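You operate a simulated robot arm through the tools that you are given. There is no shell and no other tool. Be economical: measure what you need, move in short steps, check, and stop when the job is done.

You run a simulated two-armed robot. Do the job below in one go: nothing can be reset, and whatever is moved stays where it is left.

Task
Take the blue cloth from the top shelf of the trolley and lay it out flat on the top of the low rack.
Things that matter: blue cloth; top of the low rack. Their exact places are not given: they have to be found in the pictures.

The check looks at the end state, three seconds after you hand in, the way a careful person would. Anything else that was tipped, shoved, dropped, spilled or broken makes it a failure. Flat cloth is picked up by pressing the open fingertips on it (5 to 10 N) and closing them slowly along it; thin cloth reads only 2 to 8 mm in the jaws.

Robot
Two 7-joint arms with two-finger parallel grippers on one trunk, on a base that drives. Base frame: it is fixed to the floor where the robot stands at the start and does not move with it; the origin is under the middle of the robot, x ahead of it, y to its left, z up; the surface under the hand at the start is at about z = 0.9. Readings come in m, rad, newtons and seconds.
The left shoulder is at the start at [0.07, 0.133, 1.126], the right one opposite. With the tool pointing down near the work surface each hand reaches from about 0.1 to 0.64 m from the robot's upright axis, wherever it stands, measured 20 degrees to its own side. Places, roughly: top of the low rack [0.8, 1.7, 0.8]. Payload 1.57 kg a hand.
The TCP of each hand is the grasp point between the finger pads, 0.03 m short of the fingertips. In the tool frame z runs along the fingers and y along their closing line. The gripper opens to 0.08 m. The fingers are 0.017 m wide and 0.012 m thick; the gripper's body (0.04 by 0.082 m) begins 0.08 m behind the TCP.
Orientation is that of the tool frame in the base frame, as a unit quaternion [x, y, z, w]. With the fingers straight down and closing along the base's y, the tool's x points along the base's -x, its y along +y and its z along -z.

Tools
- The arms move only by the tool step_arm. It takes "left_deltas", "right_deltas" or both (then of equal length, played together; a hand with none holds still); each is a list of rows, each a list of 7 numbers: the shift along the base's x, y, z in units of 40 mm (1.0 is 40 mm), then the turn, a rotation vector about the base's x, y, z in units of 8 degrees (1.0 is 8 degrees), then the closure, from 0 (fully open) to 1 (shut). In form: [[dx, dy, dz, wx, wy, wz, fingers], ...]. A call has 1 to 12 rows; each row shifts and turns the commanded pose from where the row before left it. A call with a number of a shift or a turn outside -1 to 1 is refused whole. A row lasts 0.2 s, in which the tool goes at most 0.05 m and 0.15 rad; a call with a longer step from one row to the next is refused whole, and so is a gripper value outside its range. Where a pose cannot be reached the arm comes as near as it can. A force on the tool above 40 N (or 10 N above the force at the start of the call, whichever is more), or a blocked arm, ends the call early, and 0.2 s more pass. Each finger travels about 0.153 m/s and halts on what it meets, pressing with about 42 N; the grip force reading is that of the motor and also rises with nothing between the fingers. The clock runs only during rows and for 0.2 s after the last one: add rows that do not move to give the fingers time. The reply holds the time, the measured pose of the TCP, the force on the tool along the base axes, the opening and the grip force, in the units named above and with some noise, with the torque about the TCP (base axes, N m) and any sound that the robot's microphone picked up.
- Cameras (640 x 400 px; columns grow to the right, rows downward): "scene" is now at [0.128, -0.0359, 1.3521]; the picture's right is [-0.41, -0.91, 0.00], its down [-0.56, 0.25, -0.79] and it looks along [0.72, -0.33, -0.62] (base axes); focal length 214 px, centre (320, 200). "left" rides on the left gripper at [0.072, 0.007, -0.122] in its tool frame; the picture's right is [-0.09, 1.00, 0.00], its down [-0.84, -0.08, -0.54] and it looks along [-0.54, -0.05, 0.84] (tool axes); focal length 238 px, centre (320, 200). "right" rides on the right gripper at [0.072, -0.007, -0.122] in its tool frame; the picture's right is [0.09, 1.00, 0.00], its down [-0.84, 0.08, -0.54] and it looks along [-0.54, 0.05, 0.84] (tool axes); focal length 238 px, centre (320, 200).
- snapshot(camera): a new picture of that camera. The clock stands still meanwhile.
- raise_lower(by): slides the trunk up (or, below 0, down) by that many m; the arms and the scene camera ride with it, the base frame stays. It gives what a move gives, with no picture.
- roll_base(legs): drives the robot by 1 to 6 legs, each [ahead, left, turn to the left] in m, m and rad, along the robot's own axes; the way and the turn of a leg run together, so that a leg with both is an arc; at most 1.5 m and 3.142 rad a leg. The arms and the cameras ride along, it lands a little off, and it stops where it bumps. It gives what a move gives.
- aim_head(pan, tilt): turns the head with the scene camera to pan (to the left, within 1.501 rad either way) and tilt (down, from -0.506 to 1.204), counted from straight ahead of the robot. It gives what a move gives.
- probe_pixels(camera, pixels): for up to 12 pixels [column, row] of the newest picture of that camera ("zoom" is the newest enlarged one), the place [x, y, z] in the base frame of the surface seen there, good to about 0.002 m. The clock stands still meanwhile.
- zoom(camera, box): a new picture of the part [left, top, right, bottom] of that camera's present view, enlarged. The clock stands still meanwhile.
- sign_off(): hands the job in; it is judged then, once.

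Keep the steps short. Do not move on a guess: measure, check each grasp and each placing, and mend mistakes. In all there are 80 turns and 70 pictures (those below and enlarged ones count). Leave the grippers open and the arms clear of the work at the hand-in unless told otherwise, and finish with a single line.

The tools are called after "Request:" as a command line: name --argument value ..., lists and objects as JSON in quotes. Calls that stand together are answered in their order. step_arm: Moves the arms, as the interface text tells. Its arguments: {"type":"object","properties":{"left_deltas":{"type":"array"},"right_deltas":{"type":"array"}},"required":[]} The other tools are called the same way: raise_lower (by) slides the trunk up or down; roll_base (legs) drives the base; aim_head (pan, tilt) turns the head that bears the scene camera; snapshot (camera) takes a picture; probe_pixels (camera, pixels) gives the place of the surface under pixels of a picture; zoom (camera, box) takes an enlarged picture of a part of a camera's view; sign_off () hands the job in.

At the start:

```text
time: 0.0
left_ee_pos: [0.4672, 0.0193, 1.14]
left_tcp_rot: [0.0, 1.0, 0.0, 0.0]
left_contact_force: [-0.5, 0.5, -0.1]
left_wrist_torque: [-0.01, 0.01, 0.01]
left_opening: 0.0802
left_finger_force: 0.1
right_ee_pos: [0.3872, -0.3769, 1.2205]
right_tcp_rot: [0.0, 1.0, 0.001, 0.0]
right_contact_force: [-0.3, 0.0, -0.1]
right_wrist_torque: [-0.02, 0.02, -0.02]
right_opening: 0.0801
right_finger_force: 0.1
trunk travel left (down, up): [-0.7, 0.24]
robot x, y, heading: [-0.0012, -0.0013, -0.002]
head pan, tilt: [-0.426, 0.663]
```

scene: 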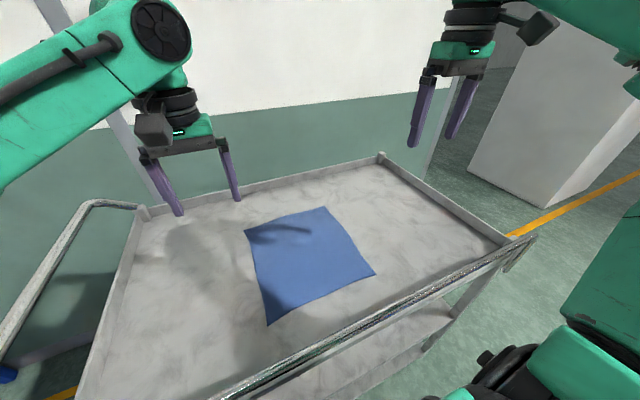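
right: 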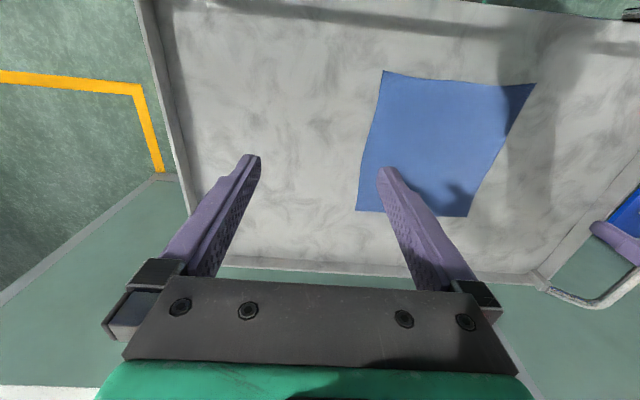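
left: 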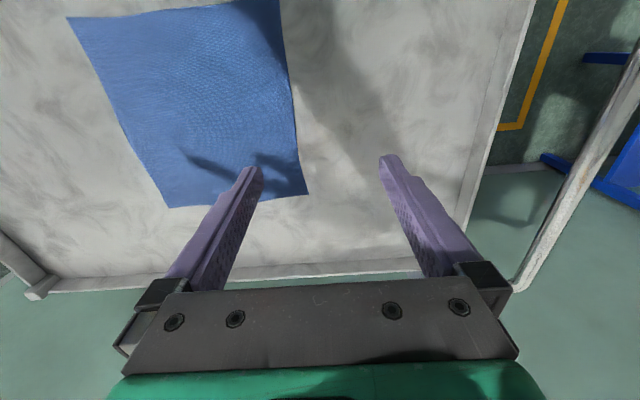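

The blue cloth lies on the trolley's top shelf, with corners in the scene picture near (246,231), (325,206), (375,274) and (268,325). I'll measure those, the shelf next to them and the rims.

Request:
probe_pixels --camera "scene" --pixels '[[247, 232], [324, 208], [373, 273], [269, 322], [310, 260], [230, 260], [400, 250], [380, 158], [140, 212], [500, 243], [360, 325], [300, 180]]'

Request:
aim_head --pan 1.1 --tilt 0.45

Request:
snapshot --camera "scene"

```text
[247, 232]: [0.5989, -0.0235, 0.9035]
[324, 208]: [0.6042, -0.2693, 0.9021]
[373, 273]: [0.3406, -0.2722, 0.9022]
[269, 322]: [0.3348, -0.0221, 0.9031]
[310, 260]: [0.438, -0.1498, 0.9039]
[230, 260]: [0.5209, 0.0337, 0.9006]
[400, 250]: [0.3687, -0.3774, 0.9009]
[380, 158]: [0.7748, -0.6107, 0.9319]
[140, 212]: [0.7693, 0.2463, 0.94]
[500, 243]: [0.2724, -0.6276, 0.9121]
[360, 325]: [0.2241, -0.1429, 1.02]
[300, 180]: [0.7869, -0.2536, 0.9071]
```

```text
time: 1.6
left_ee_pos: [0.4645, 0.0193, 1.1394]
left_tcp_rot: [0.0, 1.0, 0.0, 0.0]
left_contact_force: [0.2, -0.3, 0.2]
left_wrist_torque: [0.0, -0.01, 0.0]
left_opening: 0.0799
left_finger_force: 0.0
right_ee_pos: [0.3864, -0.3757, 1.2209]
right_tcp_rot: [0.0, 1.0, 0.0, -0.001]
right_contact_force: [0.5, -0.7, -0.1]
right_wrist_torque: [-0.06, -0.01, 0.03]
right_opening: 0.0797
right_finger_force: 0.1
trunk travel left (down, up): [-0.7, 0.24]
robot x, y, heading: [-0.0015, 0.0015, -0.0]
head pan, tilt: [1.1, 0.45]
```

```text
66 pictures are left
```

scene: 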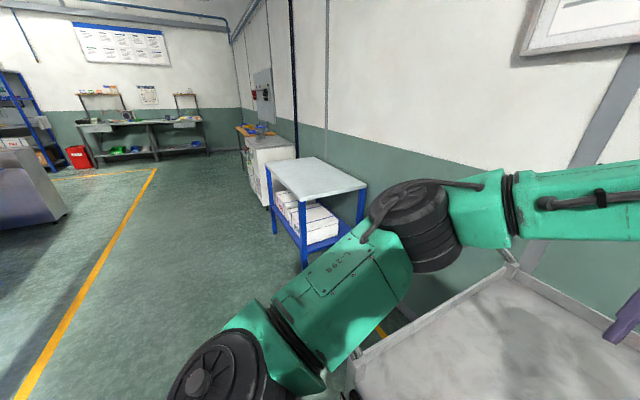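

The low rack is the light top on blue posts, with corners near (267,163), (320,158), (366,186) and (304,197). I'll measure it.

Request:
probe_pixels --camera "scene" --pixels '[[269, 163], [319, 159], [363, 185], [304, 195], [315, 176], [335, 168], [285, 177], [332, 190], [262, 150], [290, 150]]'

Request:
zoom --camera "scene" --box '[220, 110, 400, 270]'

```text
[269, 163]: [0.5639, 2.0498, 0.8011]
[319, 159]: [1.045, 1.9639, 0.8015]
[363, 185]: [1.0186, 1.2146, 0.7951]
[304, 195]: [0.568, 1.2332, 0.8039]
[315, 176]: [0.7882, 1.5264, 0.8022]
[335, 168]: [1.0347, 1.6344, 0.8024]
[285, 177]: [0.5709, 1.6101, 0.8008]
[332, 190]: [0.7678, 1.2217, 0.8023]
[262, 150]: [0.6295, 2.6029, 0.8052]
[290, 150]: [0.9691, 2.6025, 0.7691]
```

```text
2.50 times, centred on (310, 190) of scene
```

zoom: 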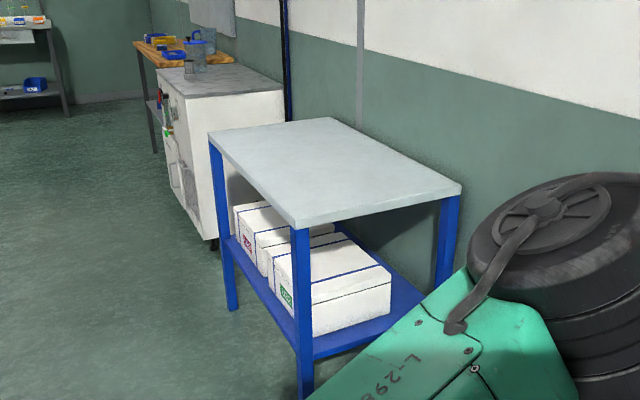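

The rack top is clear. It spans x 0.56–1.05 and y 1.22–2.05, with z about 0.80. The cloth spans x 0.335–0.60 and y -0.27 to -0.022, with z about 0.903. I want the robot centred on the cloth, so I'll look right first to see whether a small sideways shift is free.

Request:
aim_head --pan -1.2 --tilt 0.7

Request:
snapshot --camera "scene"

```text
time: 3.8
left_ee_pos: [0.4664, 0.0206, 1.1402]
left_tcp_rot: [0.0, 1.0, 0.0, -0.001]
left_contact_force: [-1.0, -0.7, 0.2]
left_wrist_torque: [0.0, 0.0, -0.01]
left_opening: 0.0798
left_finger_force: 0.1
right_ee_pos: [0.3856, -0.3749, 1.2203]
right_tcp_rot: [0.001, 1.0, 0.0, 0.0]
right_contact_force: [0.2, 0.4, 0.9]
right_wrist_torque: [-0.03, -0.01, -0.02]
right_opening: 0.0802
right_finger_force: 0.1
trunk travel left (down, up): [-0.7, 0.24]
robot x, y, heading: [0.0, 0.0018, -0.002]
head pan, tilt: [-1.201, 0.7]
```

```text
64 pictures are left
```

scene: 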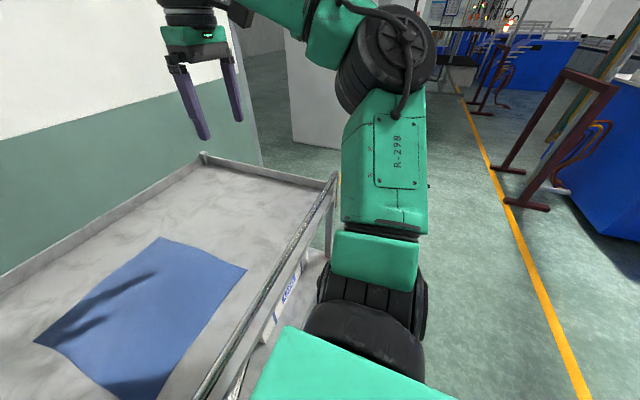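

The right side is open, so I'll shift the base 0.145 m right, aim the head at the cloth and check.

Request:
roll_base --legs '[[0, -0.145, 0]]'

Request:
aim_head --pan 0.0 --tilt 0.85

Request:
snapshot --camera "scene"

```text
time: 5.1
left_ee_pos: [0.4685, -0.1225, 1.1402]
left_tcp_rot: [-0.001, 1.0, -0.001, 0.0]
left_contact_force: [0.3, 1.0, -0.4]
left_wrist_torque: [-0.03, 0.02, 0.0]
left_opening: 0.0803
left_finger_force: 0.1
right_ee_pos: [0.3856, -0.5201, 1.222]
right_tcp_rot: [-0.001, 1.0, -0.001, 0.0]
right_contact_force: [0.6, 0.3, -1.1]
right_wrist_torque: [0.0, 0.02, -0.01]
right_opening: 0.0802
right_finger_force: 0.0
trunk travel left (down, up): [-0.7, 0.24]
robot x, y, heading: [-0.0013, -0.1505, -0.0]
head pan, tilt: [-1.201, 0.7]
```

```text
time: 6.5
left_ee_pos: [0.4674, -0.1259, 1.1406]
left_tcp_rot: [-0.001, 1.0, 0.0, 0.0]
left_contact_force: [-0.7, -0.7, 0.0]
left_wrist_torque: [0.06, -0.02, 0.03]
left_opening: 0.0801
left_finger_force: 0.1
right_ee_pos: [0.3858, -0.5201, 1.2208]
right_tcp_rot: [-0.001, 1.0, 0.0, 0.0]
right_contact_force: [0.1, -0.2, 0.3]
right_wrist_torque: [0.0, 0.01, 0.0]
right_opening: 0.0803
right_finger_force: 0.0
trunk travel left (down, up): [-0.7, 0.24]
robot x, y, heading: [-0.003, -0.1454, 0.002]
head pan, tilt: [0.0, 0.85]
```

```text
63 pictures are left
```

scene: 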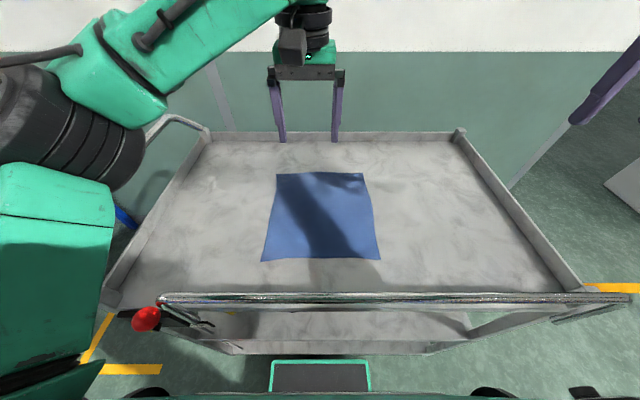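

The view is centred now. Next I'll bring both hands above the far edge at about z 1.06, turning each 90° so the fingers close along x and the wrist cameras sit outward.

Request:
step_arm --left_deltas '[[0.25, 0.16, -0.167, 0, 0, -0.9375, 0.3], [0.25, 0.16, -0.167, 0, 0, -0.9375, 0.3], [0.25, 0.16, -0.167, 0, 0, -0.9375, 0.3], [0.25, 0.16, -0.167, 0, 0, -0.9375, 0.3], [0.25, 0.16, -0.167, 0, 0, -0.9375, 0.3], [0.25, 0.16, -0.167, 0, 0, -0.9375, 0.3], [0.25, 0.16, -0.167, 0, 0, -0.9375, 0.3], [0.25, 0.16, -0.167, 0, 0, -0.9375, 0.3], [0.25, 0.16, -0.167, 0, 0, -0.9375, 0.3], [0.25, 0.16, -0.167, 0, 0, -0.9375, 0.3], [0.25, 0.16, -0.167, 0, 0, -0.9375, 0.3], [0.25, 0.16, -0.167, 0, 0, -0.9375, 0.3]]' --right_deltas '[[0.42, 0.56, -0.333, 0, 0, 0.9375, 0.3], [0.42, 0.56, -0.333, 0, 0, 0.9375, 0.3], [0.42, 0.56, -0.333, 0, 0, 0.9375, 0.3], [0.42, 0.56, -0.333, 0, 0, 0.9375, 0.3], [0.42, 0.56, -0.333, 0, 0, 0.9375, 0.3], [0.42, 0.56, -0.333, 0, 0, 0.9375, 0.3], [0.42, 0.56, -0.333, 0, 0, 0.9375, 0.3], [0.42, 0.56, -0.333, 0, 0, 0.9375, 0.3], [0.42, 0.56, -0.333, 0, 0, 0.9375, 0.3], [0.42, 0.56, -0.333, 0, 0, 0.9375, 0.3], [0.42, 0.56, -0.333, 0, 0, 0.9375, 0.3], [0.42, 0.56, -0.333, 0, 0, 0.9375, 0.3]]'

Request:
snapshot --camera "scene"

Request:
snapshot --camera "left"

Request:
snapshot --camera "right"

```text
time: 9.1
left_ee_pos: [0.5868, -0.0486, 1.0604]
left_tcp_rot: [0.707, 0.707, 0.0, 0.0]
left_contact_force: [0.3, -0.1, 0.4]
left_wrist_torque: [0.0, -0.04, 0.02]
left_opening: 0.0558
left_finger_force: 0.0
right_ee_pos: [0.5233, -0.2939, 1.0446]
right_tcp_rot: [0.709, -0.705, -0.001, -0.001]
right_contact_force: [-0.1, 0.5, 0.7]
right_wrist_torque: [-0.01, 0.05, 0.0]
right_opening: 0.056
right_finger_force: 0.1
right hand out of reach, approached as far as the arm can: row 9, 10, 11, 12
trunk travel left (down, up): [-0.7, 0.24]
robot x, y, heading: [0.001, -0.1439, 0.001]
head pan, tilt: [0.0, 0.85]
```

```text
62 pictures are left
```

scene: 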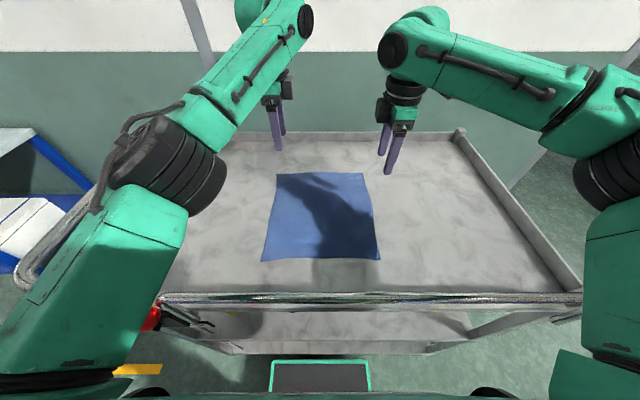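

```text
61 pictures are left
```

left: 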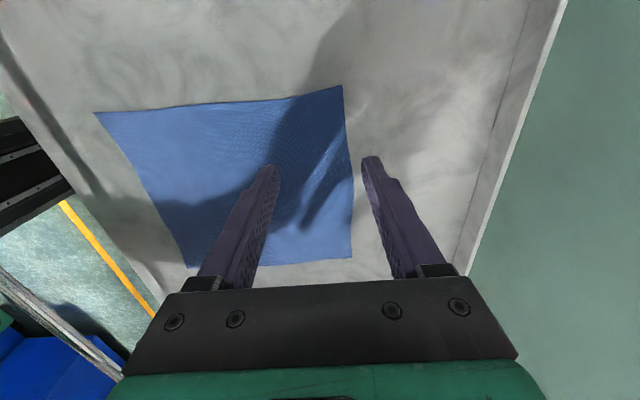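

```text
60 pictures are left
```

right: 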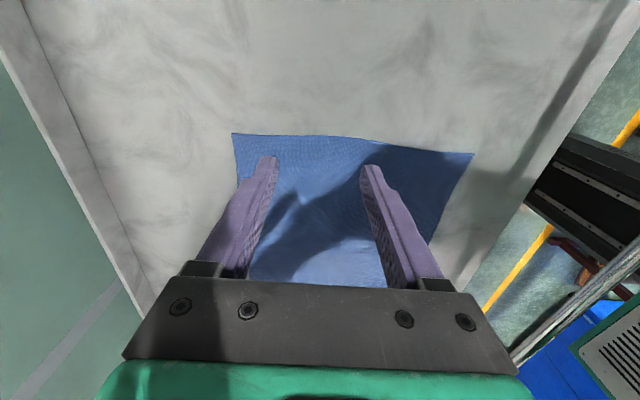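

The left hand is in place. The right hand stopped short at x 0.523, so I'll nudge it forward to see whether it can get there.

Request:
step_arm --right_deltas '[[0.4, 0.3, -0.2, 0, 0, 0, 0.3], [0.4, 0.3, -0.2, 0, 0, 0, 0.3], [0.4, 0.3, -0.2, 0, 0, 0, 0.3], [0.4, 0.0, 0, 0, 0, 0, 0.3], [0, 0, 0, 0, 0, 0, 0.3]]'

```text
time: 10.3
left_ee_pos: [0.5873, -0.0483, 1.0586]
left_tcp_rot: [0.706, 0.708, 0.0, 0.0]
left_contact_force: [-0.7, 0.7, 1.3]
left_wrist_torque: [0.01, 0.01, 0.03]
left_opening: 0.056
left_finger_force: 0.1
right_ee_pos: [0.5279, -0.2964, 1.022]
right_tcp_rot: [0.708, -0.706, 0.0, -0.001]
right_contact_force: [0.4, -0.2, -1.2]
right_wrist_torque: [-0.02, 0.01, 0.01]
right_opening: 0.0562
right_finger_force: 0.0
right hand out of reach, approached as far as the arm can: row 1, 2, 3, 4
trunk travel left (down, up): [-0.7, 0.24]
robot x, y, heading: [-0.0022, -0.1419, 0.008]
head pan, tilt: [0.0, 0.85]
```

The right arm is still short, and the limit may be the wrist turn. I'll back the turn off by about 30° while pushing ahead.

Request:
step_arm --right_deltas '[[0.3, 0.2, 0, 0, 0, -1, 0.3], [0.3, 0.2, 0, 0, 0, -1, 0.3], [0.3, 0.2, 0, 0, 0, -1, 0.3], [0.3, 0.2, 0, 0, 0, -1, 0.3], [0.3, 0.2, 0, 0, 0, 0, 0.3]]'

```text
time: 11.5
left_ee_pos: [0.5878, -0.0499, 1.0586]
left_tcp_rot: [0.707, 0.708, 0.0, 0.0]
left_contact_force: [-0.2, -1.3, 0.2]
left_wrist_torque: [0.0, 0.01, -0.01]
left_opening: 0.0559
left_finger_force: 0.0
right_ee_pos: [0.5274, -0.2962, 1.0177]
right_tcp_rot: [-0.485, 0.875, 0.0, 0.001]
right_contact_force: [1.2, -0.1, 0.2]
right_wrist_torque: [-0.01, 0.02, -0.04]
right_opening: 0.0559
right_finger_force: 0.0
right hand out of reach, approached as far as the arm can: row 1, 2, 3, 4, 5
trunk travel left (down, up): [-0.7, 0.24]
robot x, y, heading: [0.0007, -0.1421, 0.002]
head pan, tilt: [0.0, 0.85]
```

The yaw isn't the limit, so it's probably the way the elbow sits. I'll bring the right hand back and inward, then out again.

Request:
step_arm --right_deltas '[[-0.6, 0, 0.5, 0, 0, 0, 0.3], [-0.6, 0.4, 0.5, 0, 0, 0, 0.3], [-0.6, 0.5, 0.5, 0, 0, 0, 0.3], [-0.6, 0.5, 0.5, 0, 0, 0, 0.3], [-0.6, 0.5, 0.5, 0, 0, 0, 0.3], [-0.6, 0.5, 0.5, 0, 0, 0, 0.3], [0, 0, 0, 0, 0, 0, 0.3]]'

Request:
snapshot --camera "scene"

```text
time: 13.1
left_ee_pos: [0.5866, -0.0503, 1.0597]
left_tcp_rot: [0.706, 0.708, 0.001, 0.0]
left_contact_force: [0.3, 0.6, -0.1]
left_wrist_torque: [-0.03, 0.0, 0.01]
left_opening: 0.056
left_finger_force: 0.1
right_ee_pos: [0.3892, -0.2098, 1.1336]
right_tcp_rot: [-0.485, 0.874, 0.0, 0.0]
right_contact_force: [-0.3, 0.3, -0.2]
right_wrist_torque: [-0.01, 0.01, 0.01]
right_opening: 0.0559
right_finger_force: 0.0
right hand out of reach, approached as far as the arm can: row 6
trunk travel left (down, up): [-0.7, 0.24]
robot x, y, heading: [0.0012, -0.1451, 0.005]
head pan, tilt: [0.0, 0.85]
```

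```text
59 pictures are left
```

scene: 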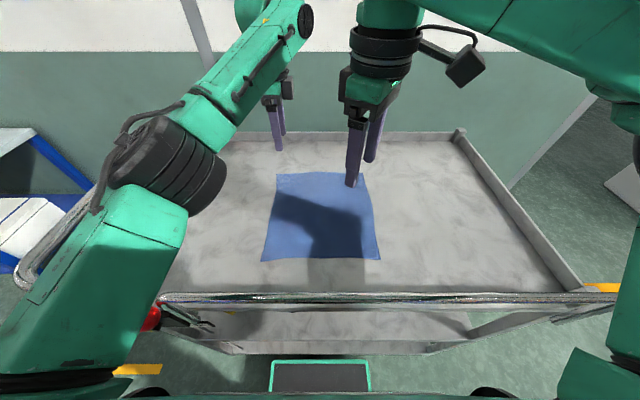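

Now I'll go forward again towards (0.587, -0.24, 1.06).

Request:
step_arm --right_deltas '[[0.7, -0.1, -0.27, 0, 0, 0, 0.3], [0.7, -0.1, -0.27, 0, 0, 0, 0.3], [0.7, -0.1, -0.27, 0, 0, 0, 0.3], [0.7, -0.1, -0.27, 0, 0, 0, 0.3], [0.7, -0.1, -0.27, 0, 0, 0, 0.3], [0.7, -0.1, -0.27, 0, 0, 0, 0.3], [0.7, -0.1, -0.27, 0, 0, 0, 0.3], [0, 0, 0, 0, 0, 0, 0.3]]'

```text
time: 14.9
left_ee_pos: [0.586, -0.0486, 1.0611]
left_tcp_rot: [0.707, 0.708, 0.001, -0.001]
left_contact_force: [-0.1, 0.1, -1.2]
left_wrist_torque: [0.0, 0.0, 0.0]
left_opening: 0.0557
left_finger_force: 0.1
right_ee_pos: [0.5289, -0.3056, 1.0551]
right_tcp_rot: [-0.485, 0.874, 0.0, 0.002]
right_contact_force: [0.3, -0.2, 0.0]
right_wrist_torque: [-0.01, -0.01, -0.03]
right_opening: 0.0558
right_finger_force: 0.1
right hand out of reach, approached as far as the arm can: row 1, 2, 3, 4, 5, 6, 7
trunk travel left (down, up): [-0.7, 0.24]
robot x, y, heading: [-0.0003, -0.1426, 0.003]
head pan, tilt: [0.0, 0.85]
```

The right arm still slides outward. I'll retreat a little and turn the wrist the other way, since closing along x works just as well from there.

Request:
step_arm --right_deltas '[[-0.5, -0.3, 0.4, 0, 0, -1, 0.3], [-0.5, -0.3, 0.4, 0, 0, -1, 0.3], [-0.5, -0.3, 0.4, 0, 0, -1, 0.3], [-0.5, -0.3, 0.4, 0, 0, -1, 0.3], [0, 0, 0, 0, 0, -1, 0.3], [0, 0, 0, 0, 0, -1, 0.3], [0, 0, 0, 0, 0, -1, 0.3], [0, 0, 0, 0, 0, -1, 0.3], [0, 0, 0, 0, 0, -1, 0.3], [0, 0, 0, 0, 0, -1, 0.3], [0, 0, 0, 0, 0, -1, 0.3], [0, 0, 0, 0, 0, -1, 0.3]]'

Request:
step_arm --right_deltas '[[0.2, 0.4, -0.2, 0, 0, -1, 0.3], [0.4, 0.4, -0.2, 0, 0, -1, 0.3], [0.5, 0.4, -0.2, 0, 0, -1, 0.3], [0.5, 0.4, -0.2, 0, 0, -1, 0.3], [0.5, 0.3, -0.2, 0, 0, -1, 0.3], [0.5, 0.3, -0.2, 0, 0, -0.7, 0.3], [0.4, 0.3, -0.2, 0, 0, 0, 0.3], [0.4, 0.3, -0.2, 0, 0, 0, 0.3], [0, 0, 0, 0, 0, 0, 0.3]]'

Request:
snapshot --camera "scene"

```text
time: 17.5
left_ee_pos: [0.5873, -0.0483, 1.0603]
left_tcp_rot: [0.707, 0.707, 0.0, -0.001]
left_contact_force: [0.5, -0.6, 0.0]
left_wrist_torque: [0.01, 0.01, 0.06]
left_opening: 0.0562
left_finger_force: 0.1
right_ee_pos: [0.4489, -0.3526, 1.1188]
right_tcp_rot: [0.326, 0.945, 0.0, 0.0]
right_contact_force: [-0.3, -0.2, -0.1]
right_wrist_torque: [0.02, -0.03, 0.01]
right_opening: 0.0558
right_finger_force: 0.1
trunk travel left (down, up): [-0.7, 0.24]
robot x, y, heading: [0.0018, -0.1484, 0.004]
head pan, tilt: [0.0, 0.85]
```

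```text
time: 19.5
left_ee_pos: [0.5869, -0.0491, 1.0595]
left_tcp_rot: [0.706, 0.708, 0.0, -0.001]
left_contact_force: [-0.5, 0.4, 0.3]
left_wrist_torque: [-0.02, 0.02, 0.02]
left_opening: 0.056
left_finger_force: 0.2
right_ee_pos: [0.5198, -0.288, 1.0395]
right_tcp_rot: [0.666, 0.746, 0.001, 0.0]
right_contact_force: [-0.2, 0.4, 0.3]
right_wrist_torque: [0.03, -0.01, 0.0]
right_opening: 0.0558
right_finger_force: 0.1
right hand out of reach, approached as far as the arm can: row 4, 5, 6, 7, 8
trunk travel left (down, up): [-0.7, 0.24]
robot x, y, heading: [0.0005, -0.1443, 0.006]
head pan, tilt: [0.0, 0.85]
```

```text
58 pictures are left
```

scene: 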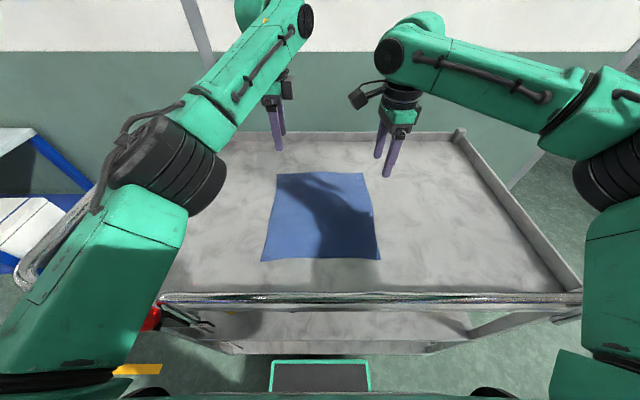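

With the tool vertical, the right arm can't come inward this far ahead. I'll lean the right hand so its fingers point a bit toward +y, which leaves the closing line along x and moves the wrist outward. Then I'll retry.

Request:
step_arm --right_deltas '[[0, 0, 0.1, 0.95, 0, -0.2, 0.3], [0, 0, 0.1, 0.95, 0, -0.2, 0.3], [0, 0, 0.1, 0.95, 0, -0.2, 0.3], [0, 0, 0, 0.95, 0, -0.2, 0.3], [0.4, 0.3, 0, 0, 0, 0, 0.3], [0.4, 0.3, 0, 0, 0, 0, 0.3], [0.4, 0.3, 0, 0, 0, 0, 0.3], [0.4, 0.3, 0, 0, 0, 0, 0.3], [0, 0, 0, 0, 0, 0, 0.3]]'

Request:
snapshot --camera "scene"

```text
time: 21.5
left_ee_pos: [0.5865, -0.0482, 1.0602]
left_tcp_rot: [0.706, 0.708, 0.0, 0.0]
left_contact_force: [0.2, -0.5, 0.0]
left_wrist_torque: [-0.01, 0.0, 0.02]
left_opening: 0.056
left_finger_force: 0.1
right_ee_pos: [0.5633, -0.2501, 1.0483]
right_tcp_rot: [0.683, 0.681, 0.197, -0.174]
right_contact_force: [0.6, -0.2, 0.6]
right_wrist_torque: [0.01, 0.02, -0.04]
right_opening: 0.0561
right_finger_force: 0.1
right hand out of reach, approached as far as the arm can: row 7, 8
trunk travel left (down, up): [-0.7, 0.24]
robot x, y, heading: [-0.0016, -0.1463, 0.002]
head pan, tilt: [0.0, 0.85]
```

```text
57 pictures are left
```

scene: 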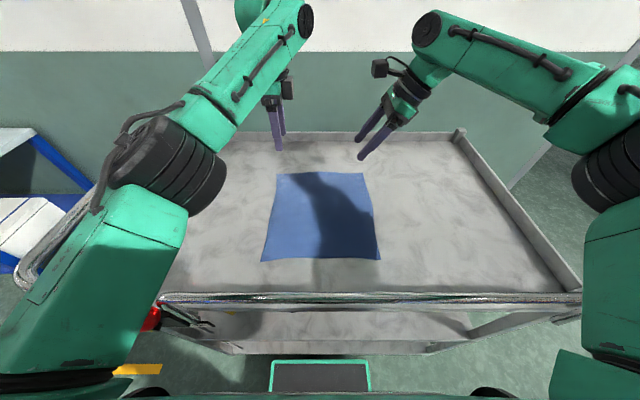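

That helped: it is now at (0.563, -0.250). I'll add about 16° more lean and go a little further ahead.

Request:
step_arm --right_deltas '[[0, 0, 0, 0.9, 0, 0, 0.3], [0, 0, 0, 0.9, 0, 0, 0.3], [0.3, 0.1, 0, 0, 0, 0, 0.3], [0.3, 0, 0, 0, 0, 0, 0.3], [0.1, 0, 0, 0, 0, 0, 0.3], [0, 0, 0, 0, 0, 0, 0.3]]'

Request:
probe_pixels --camera "scene" --pixels '[[278, 175], [364, 175], [379, 258], [263, 260], [320, 174], [300, 174], [345, 174], [320, 215], [295, 178]]'

```text
time: 22.9
left_ee_pos: [0.588, -0.0491, 1.0594]
left_tcp_rot: [0.707, 0.707, 0.0, 0.0]
left_contact_force: [-0.7, 0.5, -0.1]
left_wrist_torque: [0.02, 0.03, 0.02]
left_opening: 0.0557
left_finger_force: 0.1
right_ee_pos: [0.5737, -0.2468, 1.0499]
right_tcp_rot: [0.655, 0.652, 0.28, -0.259]
right_contact_force: [0.9, 0.8, 0.0]
right_wrist_torque: [0.02, 0.0, -0.01]
right_opening: 0.056
right_finger_force: 0.2
right hand out of reach, approached as far as the arm can: row 4, 5
trunk travel left (down, up): [-0.7, 0.24]
robot x, y, heading: [-0.0016, -0.1424, 0.001]
head pan, tilt: [0.0, 0.85]
```

```text
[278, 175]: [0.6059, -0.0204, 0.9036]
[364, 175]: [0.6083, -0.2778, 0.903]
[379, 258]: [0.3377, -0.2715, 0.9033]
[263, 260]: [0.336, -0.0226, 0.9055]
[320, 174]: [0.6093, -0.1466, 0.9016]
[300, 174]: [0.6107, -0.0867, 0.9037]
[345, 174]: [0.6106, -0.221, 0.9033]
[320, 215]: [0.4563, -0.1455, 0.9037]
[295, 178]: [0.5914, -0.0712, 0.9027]
```

The far edge (x≈0.61) is just beyond the right hand. The near edge, x≈0.337 from y -0.023 to -0.272, suits both arms better and can be laid down by pulling back toward the robot. I'll bring both hands over it at z 1.05 with the right hand upright again.

Request:
step_arm --left_deltas '[[-0.74, 0.034, 0, 0, 0, 0, 0.5], [-0.74, 0.034, 0, 0, 0, 0, 0.5], [-0.74, 0.034, 0, 0, 0, 0, 0.5], [-0.74, 0.034, 0, 0, 0, 0, 0.5], [-0.74, 0.034, 0, 0, 0, 0, 0.5], [-0.74, 0.034, 0, 0, 0, 0, 0.5], [-0.74, 0.034, 0, 0, 0, 0, 0.5], [-0.74, 0.034, 0, 0, 0, 0, 0.5], [0, 0, 0, 0, 0, 0, 0.5]]' --right_deltas '[[-0.7, -0.03, 0, -0.7, 0, 0, 0.5], [-0.7, -0.03, 0, -0.7, 0, 0, 0.5], [-0.7, -0.03, 0, -0.7, 0, 0, 0.5], [-0.7, -0.03, 0, -0.7, 0, 0, 0.5], [-0.7, -0.03, 0, -0.7, 0, 0, 0.5], [-0.7, -0.03, 0, -0.7, 0, 0, 0.5], [-0.7, -0.03, 0, -0.7, 0, 0, 0.5], [-0.7, -0.03, 0, -0.7, 0, 0, 0.5], [0, 0, 0, 0, 0, 0, 0.5]]'

Request:
snapshot --camera "scene"

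Request:
snapshot --camera "left"

Request:
snapshot --camera "right"

```text
time: 24.9
left_ee_pos: [0.3519, -0.0375, 1.0586]
left_tcp_rot: [0.705, 0.709, 0.0, 0.0]
left_contact_force: [0.0, -0.9, 0.3]
left_wrist_torque: [0.03, 0.02, 0.0]
left_opening: 0.0399
left_finger_force: 0.0
right_ee_pos: [0.3488, -0.2583, 1.0477]
right_tcp_rot: [0.705, 0.709, 0.01, 0.01]
right_contact_force: [0.6, -0.3, 0.6]
right_wrist_torque: [-0.01, -0.03, 0.02]
right_opening: 0.0401
right_finger_force: 0.1
trunk travel left (down, up): [-0.7, 0.24]
robot x, y, heading: [0.0025, -0.1503, -0.0]
head pan, tilt: [0.0, 0.85]
```

```text
56 pictures are left
```

scene: 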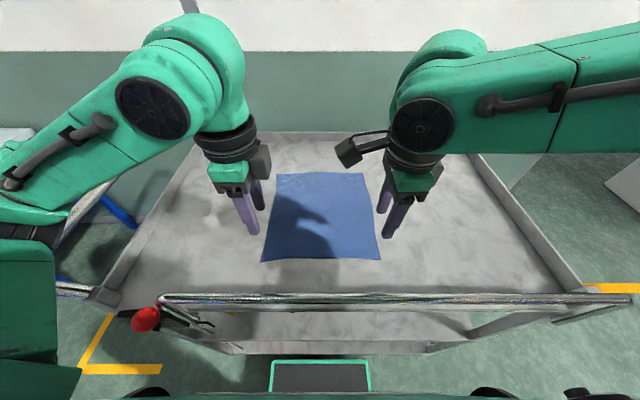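

```text
55 pictures are left
```

left: 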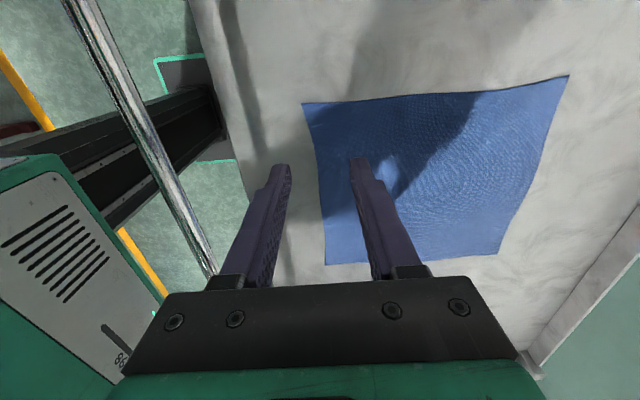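

```text
54 pictures are left
```

right: 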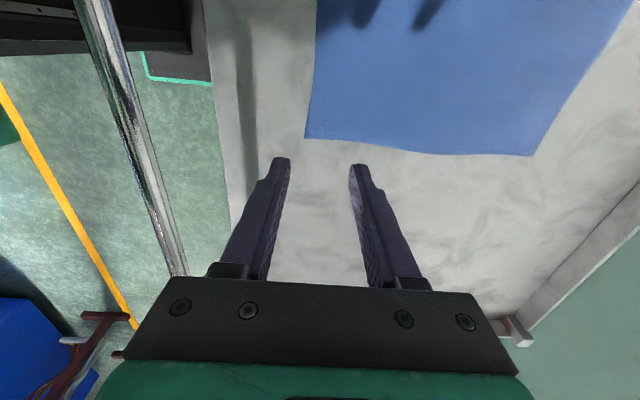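

Both finger pairs straddle the near edge. I'll descend to about z 0.945, just above touching, and look.

Request:
step_arm --left_deltas '[[0, 0, -0.7, 0, 0, 0, 0.5], [0, 0, -0.7, 0, 0, 0, 0.5], [0, 0, -0.7, 0, 0, 0, 0.5], [0, 0, -0.7, 0, 0, 0, 0.5], [0, 0, 0, 0, 0, 0, 0.5]]' --right_deltas '[[0, 0, -0.63, -0.1, 0, 0, 0.5], [0, 0, -0.63, 0, 0, 0, 0.5], [0, 0, -0.63, 0, 0, 0, 0.5], [0, 0, -0.63, 0, 0, 0, 0.5], [0, 0, 0, 0, 0, 0, 0.5]]'

Request:
snapshot --camera "left"

Request:
snapshot --camera "right"

```text
time: 26.1
left_ee_pos: [0.3496, -0.0373, 0.9478]
left_tcp_rot: [0.707, 0.707, 0.0, 0.0]
left_contact_force: [1.2, -0.9, 0.0]
left_wrist_torque: [0.02, 0.04, 0.0]
left_opening: 0.0401
left_finger_force: 0.0
right_ee_pos: [0.3491, -0.2569, 0.9472]
right_tcp_rot: [0.705, 0.709, 0.006, 0.015]
right_contact_force: [-0.5, -0.1, 1.1]
right_wrist_torque: [0.02, -0.01, 0.02]
right_opening: 0.0399
right_finger_force: 0.2
trunk travel left (down, up): [-0.7, 0.24]
robot x, y, heading: [-0.0007, -0.1446, 0.002]
head pan, tilt: [0.0, 0.85]
```

```text
53 pictures are left
```

left: 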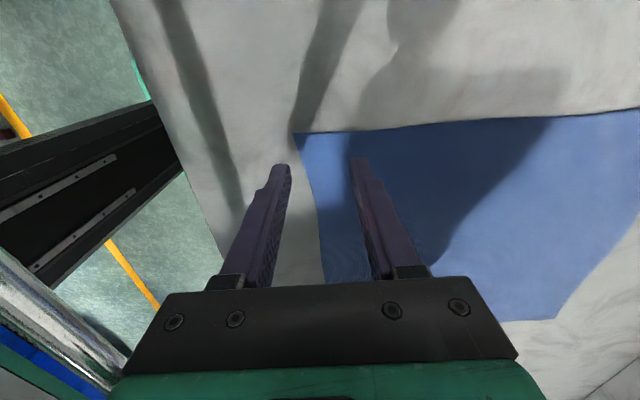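

```text
52 pictures are left
```

right: 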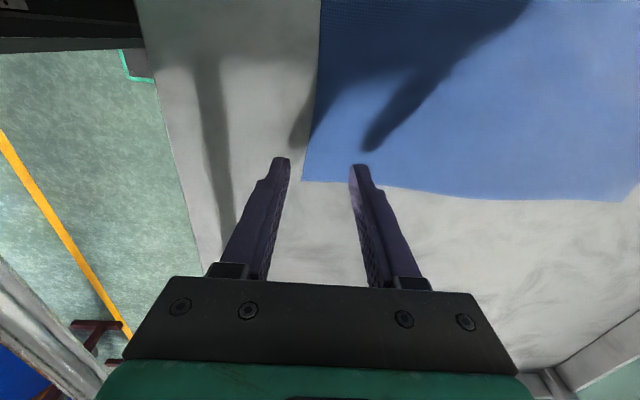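

The fingertips straddle the edge close to both corners. Next I'll lower gently to contact, reading the force.

Request:
step_arm --left_deltas '[[0, 0, -0.2, 0, 0, 0, 0.5], [0, 0, -0.15, 0, 0, 0, 0.5], [0, 0, 0, 0, 0, 0, 0.5]]' --right_deltas '[[0, 0, -0.2, 0, 0, 0, 0.5], [0, 0, -0.15, 0, 0, 0, 0.5], [0, 0, 0, 0, 0, 0, 0.5]]'

Request:
probe_pixels --camera "right" --pixels '[[308, 176], [325, 165], [340, 180]]'

Request:
probe_pixels --camera "left" --pixels '[[300, 137], [325, 165], [320, 220]]'

```text
time: 26.9
left_ee_pos: [0.3506, -0.0376, 0.9333]
left_tcp_rot: [0.707, 0.708, 0.0, 0.0]
left_contact_force: [-0.1, -0.6, -0.2]
left_wrist_torque: [0.06, -0.04, -0.04]
left_opening: 0.0401
left_finger_force: 0.1
right_ee_pos: [0.3481, -0.2578, 0.9335]
right_tcp_rot: [0.705, 0.709, 0.005, 0.016]
right_contact_force: [0.4, 0.2, -0.1]
right_wrist_torque: [-0.02, -0.04, -0.01]
right_opening: 0.0403
right_finger_force: 0.1
trunk travel left (down, up): [-0.7, 0.24]
robot x, y, heading: [-0.0054, -0.1481, 0.003]
head pan, tilt: [0.0, 0.85]
```

```text
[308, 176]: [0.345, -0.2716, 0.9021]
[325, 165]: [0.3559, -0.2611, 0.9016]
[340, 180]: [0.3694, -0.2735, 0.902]
```

```text
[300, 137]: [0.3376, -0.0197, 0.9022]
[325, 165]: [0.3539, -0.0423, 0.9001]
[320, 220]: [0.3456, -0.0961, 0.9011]
```

No contact yet. I'll go down another 3 mm in small steps.

Request:
step_arm --left_deltas '[[0, 0, -0.04, 0, 0, 0, 0.5], [0, 0, -0.04, 0, 0, 0, 0.5], [0, 0, 0, 0, 0, 0, 0.5]]' --right_deltas '[[0, 0, -0.04, 0, 0, 0, 0.5], [0, 0, -0.04, 0, 0, 0, 0.5], [0, 0, 0, 0, 0, 0, 0.5]]'

```text
time: 27.7
left_ee_pos: [0.3499, -0.0378, 0.9309]
left_tcp_rot: [0.706, 0.708, 0.0, 0.0]
left_contact_force: [-0.3, 0.1, 4.7]
left_wrist_torque: [0.05, -0.12, -0.02]
left_opening: 0.04
left_finger_force: 0.4
right_ee_pos: [0.3492, -0.2565, 0.9309]
right_tcp_rot: [0.704, 0.71, 0.006, 0.017]
right_contact_force: [0.5, 0.5, 0.0]
right_wrist_torque: [0.0, 0.03, 0.0]
right_opening: 0.0399
right_finger_force: 0.1
trunk travel left (down, up): [-0.7, 0.24]
robot x, y, heading: [0.0024, -0.1468, 0.002]
head pan, tilt: [0.0, 0.85]
```

The left hand presses with 4.7 N and the right isn't touching yet. I'll lower the left 0.5 mm and the right about 2 mm.

Request:
step_arm --left_deltas '[[0, 0, -0.012, 0, 0, 0, 0.5], [0, 0, 0, 0, 0, 0, 0.5], [0, 0, 0, 0, 0, 0, 0.5]]' --right_deltas '[[0, 0, -0.025, 0, 0, 0, 0.5], [0, 0, -0.02, 0, 0, 0, 0.5], [0, 0, 0, 0, 0, 0, 0.5]]'

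```text
time: 28.5
left_ee_pos: [0.349, -0.0369, 0.9317]
left_tcp_rot: [0.706, 0.708, 0.001, 0.001]
left_contact_force: [1.1, 1.6, 5.4]
left_wrist_torque: [0.07, -0.17, -0.03]
left_opening: 0.0409
left_finger_force: 0.1
right_ee_pos: [0.3482, -0.2584, 0.9308]
right_tcp_rot: [0.705, 0.709, 0.007, 0.017]
right_contact_force: [0.3, -3.4, 17.8]
right_wrist_torque: [0.01, 0.51, 0.13]
right_opening: 0.0396
right_finger_force: 0.0
trunk travel left (down, up): [-0.7, 0.24]
robot x, y, heading: [-0.0014, -0.1483, 0.003]
head pan, tilt: [0.0, 0.85]
```

The right presses with 17.8 N, which is too much. I'll ease it up 0.7 mm and press the left slightly more.

Request:
step_arm --left_deltas '[[0, 0, -0.006, 0, 0, 0, 0.5], [0, 0, 0, 0, 0, 0, 0.5]]' --right_deltas '[[0, 0, -0.0, -0.1, 0, 0, 0.5], [0, 0, 0.018, 0, 0, 0, 0.5]]'

```text
time: 29.1
left_ee_pos: [0.3506, -0.037, 0.9318]
left_tcp_rot: [0.707, 0.708, 0.001, 0.001]
left_contact_force: [0.6, 0.4, 9.7]
left_wrist_torque: [0.07, -0.27, 0.0]
left_opening: 0.0406
left_finger_force: 0.1
right_ee_pos: [0.3483, -0.2553, 0.9307]
right_tcp_rot: [0.704, 0.71, 0.002, 0.021]
right_contact_force: [1.8, -1.3, 12.4]
right_wrist_torque: [0.04, 0.34, 0.05]
right_opening: 0.0386
right_finger_force: 0.0
trunk travel left (down, up): [-0.7, 0.24]
robot x, y, heading: [0.002, -0.1472, 0.005]
head pan, tilt: [0.0, 0.85]
```

I'll ease the right slightly more and then close both slowly.

Request:
step_arm --left_deltas '[[0, 0, 0, 0, 0, 0, 0.5], [0, 0, 0, 0, 0, 0, 0.56], [0, 0, 0, 0, 0, 0, 0.62], [0, 0, 0, 0, 0, 0, 0.68], [0, 0, 0, 0, 0, 0, 0.74], [0, 0, 0, 0, 0, 0, 0.8], [0, 0, 0, 0, 0, 0, 0.86], [0, 0, 0, 0, 0, 0, 0.92], [0, 0, 0, 0, 0, 0, 0.96], [0, 0, 0, 0, 0, 0, 1.0], [0, 0, 0, 0, 0, 0, 1.0]]' --right_deltas '[[0, 0, 0.007, 0, 0, 0, 0.5], [0, 0, 0, 0, 0, 0, 0.56], [0, 0, 0, 0, 0, 0, 0.62], [0, 0, 0, 0, 0, 0, 0.68], [0, 0, 0, 0, 0, 0, 0.74], [0, 0, 0, 0, 0, 0, 0.8], [0, 0, 0, 0, 0, 0, 0.86], [0, 0, 0, 0, 0, 0, 0.92], [0, 0, 0, 0, 0, 0, 0.96], [0, 0, 0, 0, 0, 0, 1.0], [0, 0, 0, 0, 0, 0, 1.0]]'

Request:
snapshot --camera "left"

Request:
snapshot --camera "right"

```text
time: 31.5
left_ee_pos: [0.3497, -0.0375, 0.9315]
left_tcp_rot: [0.706, 0.708, 0.0, 0.001]
left_contact_force: [1.3, -1.0, 17.0]
left_wrist_torque: [0.01, -0.17, -0.04]
left_opening: 0.0026
left_finger_force: 24.1
right_ee_pos: [0.348, -0.2585, 0.9306]
right_tcp_rot: [0.705, 0.709, 0.001, 0.021]
right_contact_force: [-0.2, 0.6, 2.5]
right_wrist_torque: [0.03, -0.01, 0.01]
right_opening: 0.0024
right_finger_force: 23.8
trunk travel left (down, up): [-0.7, 0.24]
robot x, y, heading: [-0.0021, -0.1434, 0.002]
head pan, tilt: [0.0, 0.85]
```

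```text
51 pictures are left
```

left: 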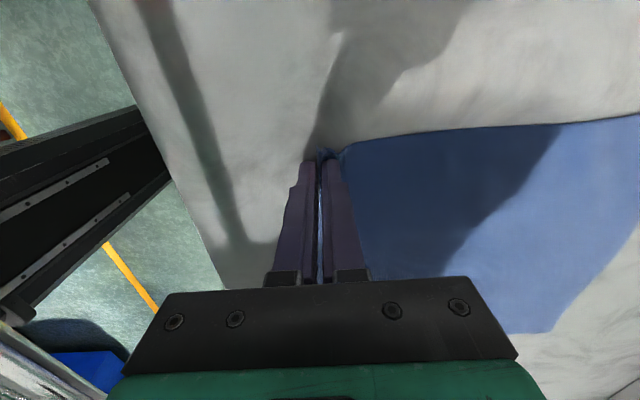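

```text
50 pictures are left
```

right: 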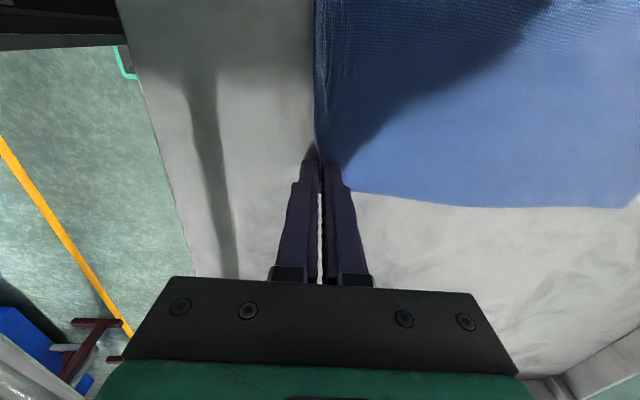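

Both jaws read about 2.5 mm and cloth shows between the tips. I'll lift 6 cm and look.

Request:
step_arm --left_deltas '[[0, 0, 0.3, 0, 0, 0, 1], [0, 0, 0.4, 0, 0, 0, 1], [0, 0, 0.4, 0, 0, 0, 1], [0, 0, 0.4, 0, 0, 0, 1], [0, 0, 0, 0, 0, 0, 1]]' --right_deltas '[[0, 0, 0.3, 0, 0, 0, 1], [0, 0, 0.4, 0, 0, 0, 1], [0, 0, 0.4, 0, 0, 0, 1], [0, 0, 0.4, 0, 0, 0, 1], [0, 0, 0, 0, 0, 0, 1]]'

Request:
snapshot --camera "scene"

Request:
snapshot --camera "right"

```text
time: 32.7
left_ee_pos: [0.3502, -0.0359, 0.99]
left_tcp_rot: [0.706, 0.708, 0.0, -0.001]
left_contact_force: [0.6, 0.4, 0.3]
left_wrist_torque: [0.01, 0.02, -0.01]
left_opening: 0.0023
left_finger_force: 24.0
right_ee_pos: [0.3499, -0.2564, 0.9916]
right_tcp_rot: [0.704, 0.71, 0.0, 0.022]
right_contact_force: [-0.5, 0.7, 0.6]
right_wrist_torque: [0.01, 0.0, -0.02]
right_opening: 0.0024
right_finger_force: 23.7
trunk travel left (down, up): [-0.7, 0.24]
robot x, y, heading: [-0.0003, -0.1454, -0.0]
head pan, tilt: [0.0, 0.85]
```

```text
49 pictures are left
```

scene: 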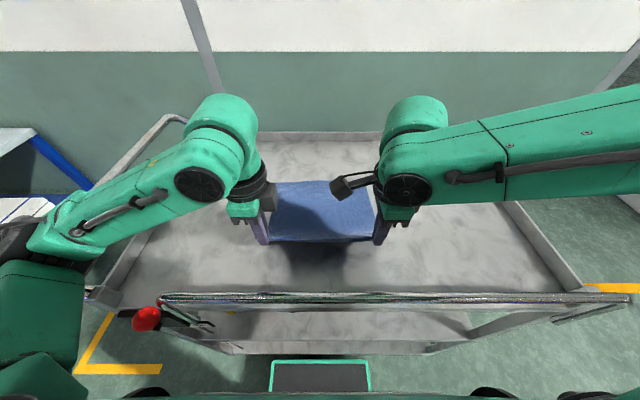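

```text
48 pictures are left
```

right: 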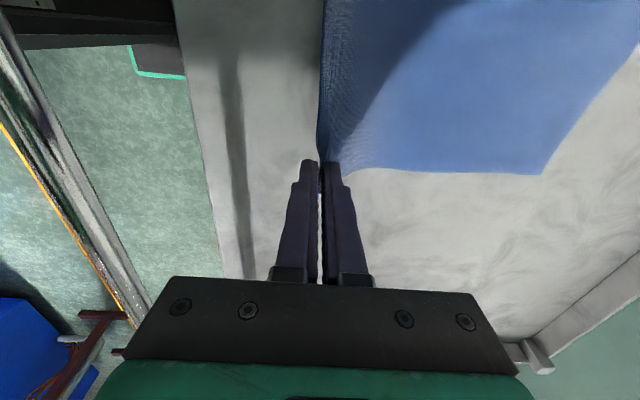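

Both hands hold the edge. I'll raise the trunk fully, then lift the arms further so the hanging hem clears the rims and handles, at about z 1.02.

Request:
raise_lower --by 0.235

Request:
step_arm --left_deltas '[[0, 0, 0.6, 0, 0, 0, 1], [0, 0, 0.6, 0, 0, 0, 1], [0, 0, 0.6, 0, 0, 0, 1], [0, 0, 0.6, 0, 0, 0, 1], [0, 0, 0.6, 0, 0, 0, 1], [0, 0, 0.6, 0, 0, 0, 1], [0, 0, 0.6, 0, 0, 0, 1], [0, 0, 0, 0, 0, 0, 1]]' --right_deltas '[[0, 0, 0.6, 0, 0, 0, 1], [0, 0, 0.6, 0, 0, 0, 1], [0, 0, 0.6, 0, 0, 0, 1], [0, 0, 0.6, 0, 0, 0, 1], [0, 0, 0.6, 0, 0, 0, 1], [0, 0, 0.6, 0, 0, 0, 1], [0, 0, 0.6, 0, 0, 0, 1], [0, 0, 0, 0, 0, 0, 1]]'

Request:
snapshot --camera "scene"

```text
time: 35.2
left_ee_pos: [0.3506, -0.0357, 1.2257]
left_tcp_rot: [0.706, 0.708, -0.001, 0.0]
left_contact_force: [-0.3, -0.3, -0.4]
left_wrist_torque: [-0.01, -0.03, 0.02]
left_opening: 0.0024
left_finger_force: 23.8
right_ee_pos: [0.3478, -0.2574, 1.2257]
right_tcp_rot: [0.704, 0.709, 0.0, 0.022]
right_contact_force: [-0.1, 0.0, -0.3]
right_wrist_torque: [0.01, 0.01, 0.0]
right_opening: 0.0027
right_finger_force: 23.9
trunk travel left (down, up): [-0.935, 0.005]
robot x, y, heading: [0.0013, -0.1443, 0.0]
head pan, tilt: [0.0, 0.85]
```

```text
time: 37.0
left_ee_pos: [0.3496, -0.0357, 1.3966]
left_tcp_rot: [0.707, 0.708, 0.001, 0.0]
left_contact_force: [-0.1, -0.1, -0.7]
left_wrist_torque: [0.0, 0.01, -0.01]
left_opening: 0.0024
left_finger_force: 23.7
right_ee_pos: [0.3493, -0.2537, 1.3943]
right_tcp_rot: [0.704, 0.709, 0.0, 0.021]
right_contact_force: [-0.3, -0.1, -0.5]
right_wrist_torque: [-0.02, -0.01, -0.01]
right_opening: 0.0024
right_finger_force: 24.4
trunk travel left (down, up): [-0.935, 0.005]
robot x, y, heading: [-0.0017, -0.1469, 0.004]
head pan, tilt: [0.0, 0.85]
```

```text
47 pictures are left
```

scene: 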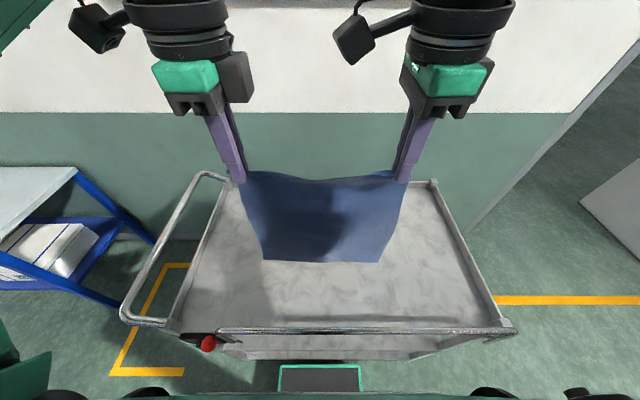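

The cloth hangs well between the hands. I'll measure the hem, the left handle loop and the front of my base.

Request:
probe_pixels --camera "scene" --pixels '[[320, 259], [270, 258], [375, 260], [124, 312], [200, 176], [160, 321], [320, 332], [320, 378], [283, 370], [60, 394], [490, 392], [208, 343]]'

```text
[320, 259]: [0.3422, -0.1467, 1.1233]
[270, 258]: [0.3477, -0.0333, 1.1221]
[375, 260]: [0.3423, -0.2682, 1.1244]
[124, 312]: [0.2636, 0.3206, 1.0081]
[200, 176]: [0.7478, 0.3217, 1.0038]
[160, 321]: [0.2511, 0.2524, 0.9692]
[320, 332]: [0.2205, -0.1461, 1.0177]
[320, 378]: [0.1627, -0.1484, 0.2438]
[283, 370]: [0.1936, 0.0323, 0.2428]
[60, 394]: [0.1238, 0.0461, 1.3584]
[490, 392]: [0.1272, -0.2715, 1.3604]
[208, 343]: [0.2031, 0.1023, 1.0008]
```

The hem is at z 1.12, well clear of the handles at about 1.02. I'll back off 0.1 m, then strafe left to about y 1.64 in two legs.

Request:
roll_base --legs '[[-0.1, 0, 0], [0, 0.9, 0], [0, 0.885, 0]]'

Request:
snapshot --camera "scene"

```text
time: 46.7
left_ee_pos: [0.2466, 1.7429, 1.3952]
left_tcp_rot: [0.706, 0.708, 0.001, -0.001]
left_contact_force: [-0.7, -0.1, -1.5]
left_wrist_torque: [0.02, 0.0, 0.01]
left_opening: 0.0021
left_finger_force: 23.8
right_ee_pos: [0.2475, 1.523, 1.3952]
right_tcp_rot: [0.704, 0.71, 0.0, 0.021]
right_contact_force: [-0.5, -0.6, -0.8]
right_wrist_torque: [0.02, 0.04, 0.01]
right_opening: 0.0024
right_finger_force: 24.2
trunk travel left (down, up): [-0.935, 0.005]
robot x, y, heading: [-0.0998, 1.6357, -0.007]
head pan, tilt: [0.0, 0.85]
```

```text
46 pictures are left
```

scene: 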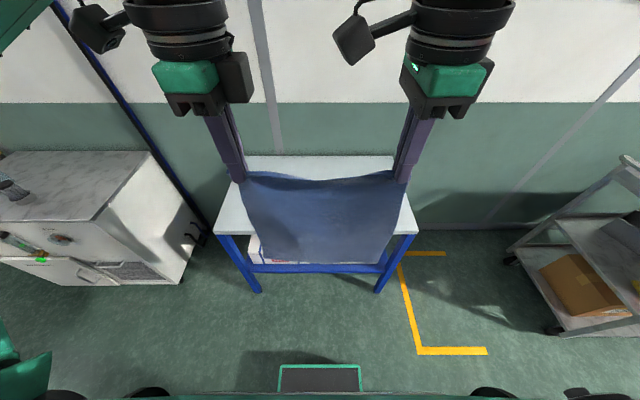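

I'm in front of the rack with the cloth still held. Next I'll drive ahead 0.40 m, leaving the base front about 6 cm short of the rack.

Request:
roll_base --legs '[[0.4, 0, 0.006]]'

Request:
snapshot --camera "scene"

```text
time: 49.2
left_ee_pos: [0.6451, 1.7483, 1.3962]
left_tcp_rot: [0.704, 0.71, 0.0, 0.0]
left_contact_force: [-0.3, 0.5, -0.3]
left_wrist_torque: [0.01, -0.03, 0.0]
left_opening: 0.0023
left_finger_force: 23.6
right_ee_pos: [0.6476, 1.5289, 1.3965]
right_tcp_rot: [0.703, 0.711, 0.001, 0.021]
right_contact_force: [0.9, 0.4, -0.4]
right_wrist_torque: [-0.02, -0.07, -0.01]
right_opening: 0.0027
right_finger_force: 24.3
trunk travel left (down, up): [-0.935, 0.005]
robot x, y, heading: [0.2992, 1.6379, 0.007]
head pan, tilt: [0.0, 0.85]
```

```text
45 pictures are left
```

scene: 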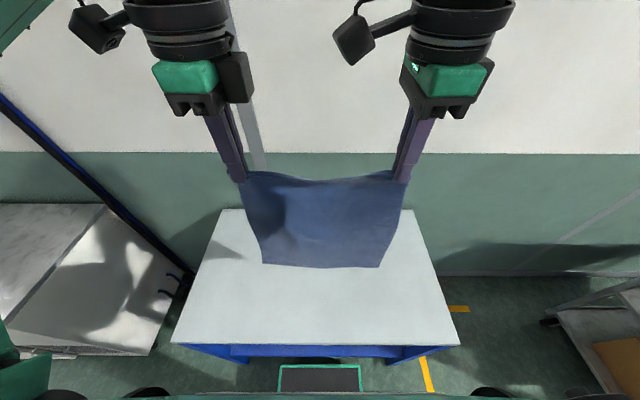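

The cloth hangs over the rack. Before laying it, I'll tip both hands so the fingers point about 45° forward, for more reach and so they can slip out from under the edge later.

Request:
step_arm --left_deltas '[[0.1, 0, 0, 0, -0.93, 0, 1], [0.1, 0, 0, 0, -0.93, 0, 1], [0.1, 0, 0, 0, -0.93, 0, 1], [0.1, 0, 0, 0, -0.93, 0, 1], [0.1, 0, 0, 0, -0.93, 0, 1], [0.1, 0, 0, 0, -0.93, 0, 1], [0, 0, 0, 0, 0, 0, 1]]' --right_deltas '[[0.1, 0, 0, 0, -0.93, 0, 1], [0.1, 0, 0, 0, -0.93, 0, 1], [0.1, 0, 0, 0, -0.93, 0, 1], [0.1, 0, 0, 0, -0.93, 0, 1], [0.1, 0, 0, 0, -0.93, 0, 1], [0.1, 0, 0, 0, -0.93, 0, 1], [0, 0, 0, 0, 0, 0, 1]]'

Request:
snapshot --camera "scene"

```text
time: 50.8
left_ee_pos: [0.6831, 1.7115, 1.4078]
left_tcp_rot: [0.652, 0.656, 0.268, 0.269]
left_contact_force: [0.6, 0.7, 0.5]
left_wrist_torque: [0.01, 0.03, 0.0]
left_opening: 0.0026
left_finger_force: 24.0
left hand out of reach, approached as far as the arm can: row 6
right_ee_pos: [0.6837, 1.5346, 1.4153]
right_tcp_rot: [0.65, 0.65, 0.267, 0.289]
right_contact_force: [0.3, -0.5, -1.0]
right_wrist_torque: [-0.04, 0.05, 0.01]
right_opening: 0.0023
right_finger_force: 23.4
right hand out of reach, approached as far as the arm can: row 6
trunk travel left (down, up): [-0.935, 0.005]
robot x, y, heading: [0.2963, 1.6353, 0.006]
head pan, tilt: [0.0, 0.85]
```

```text
44 pictures are left
```

scene: 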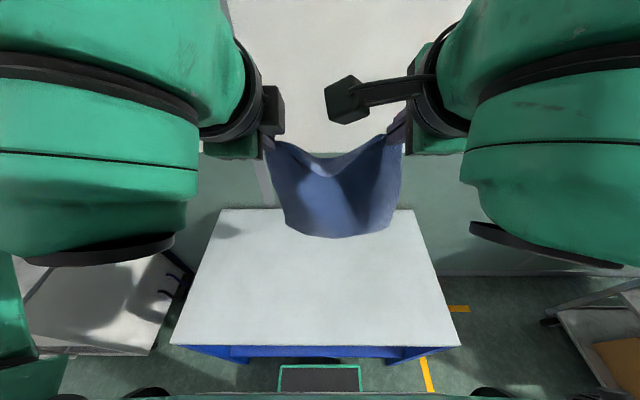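

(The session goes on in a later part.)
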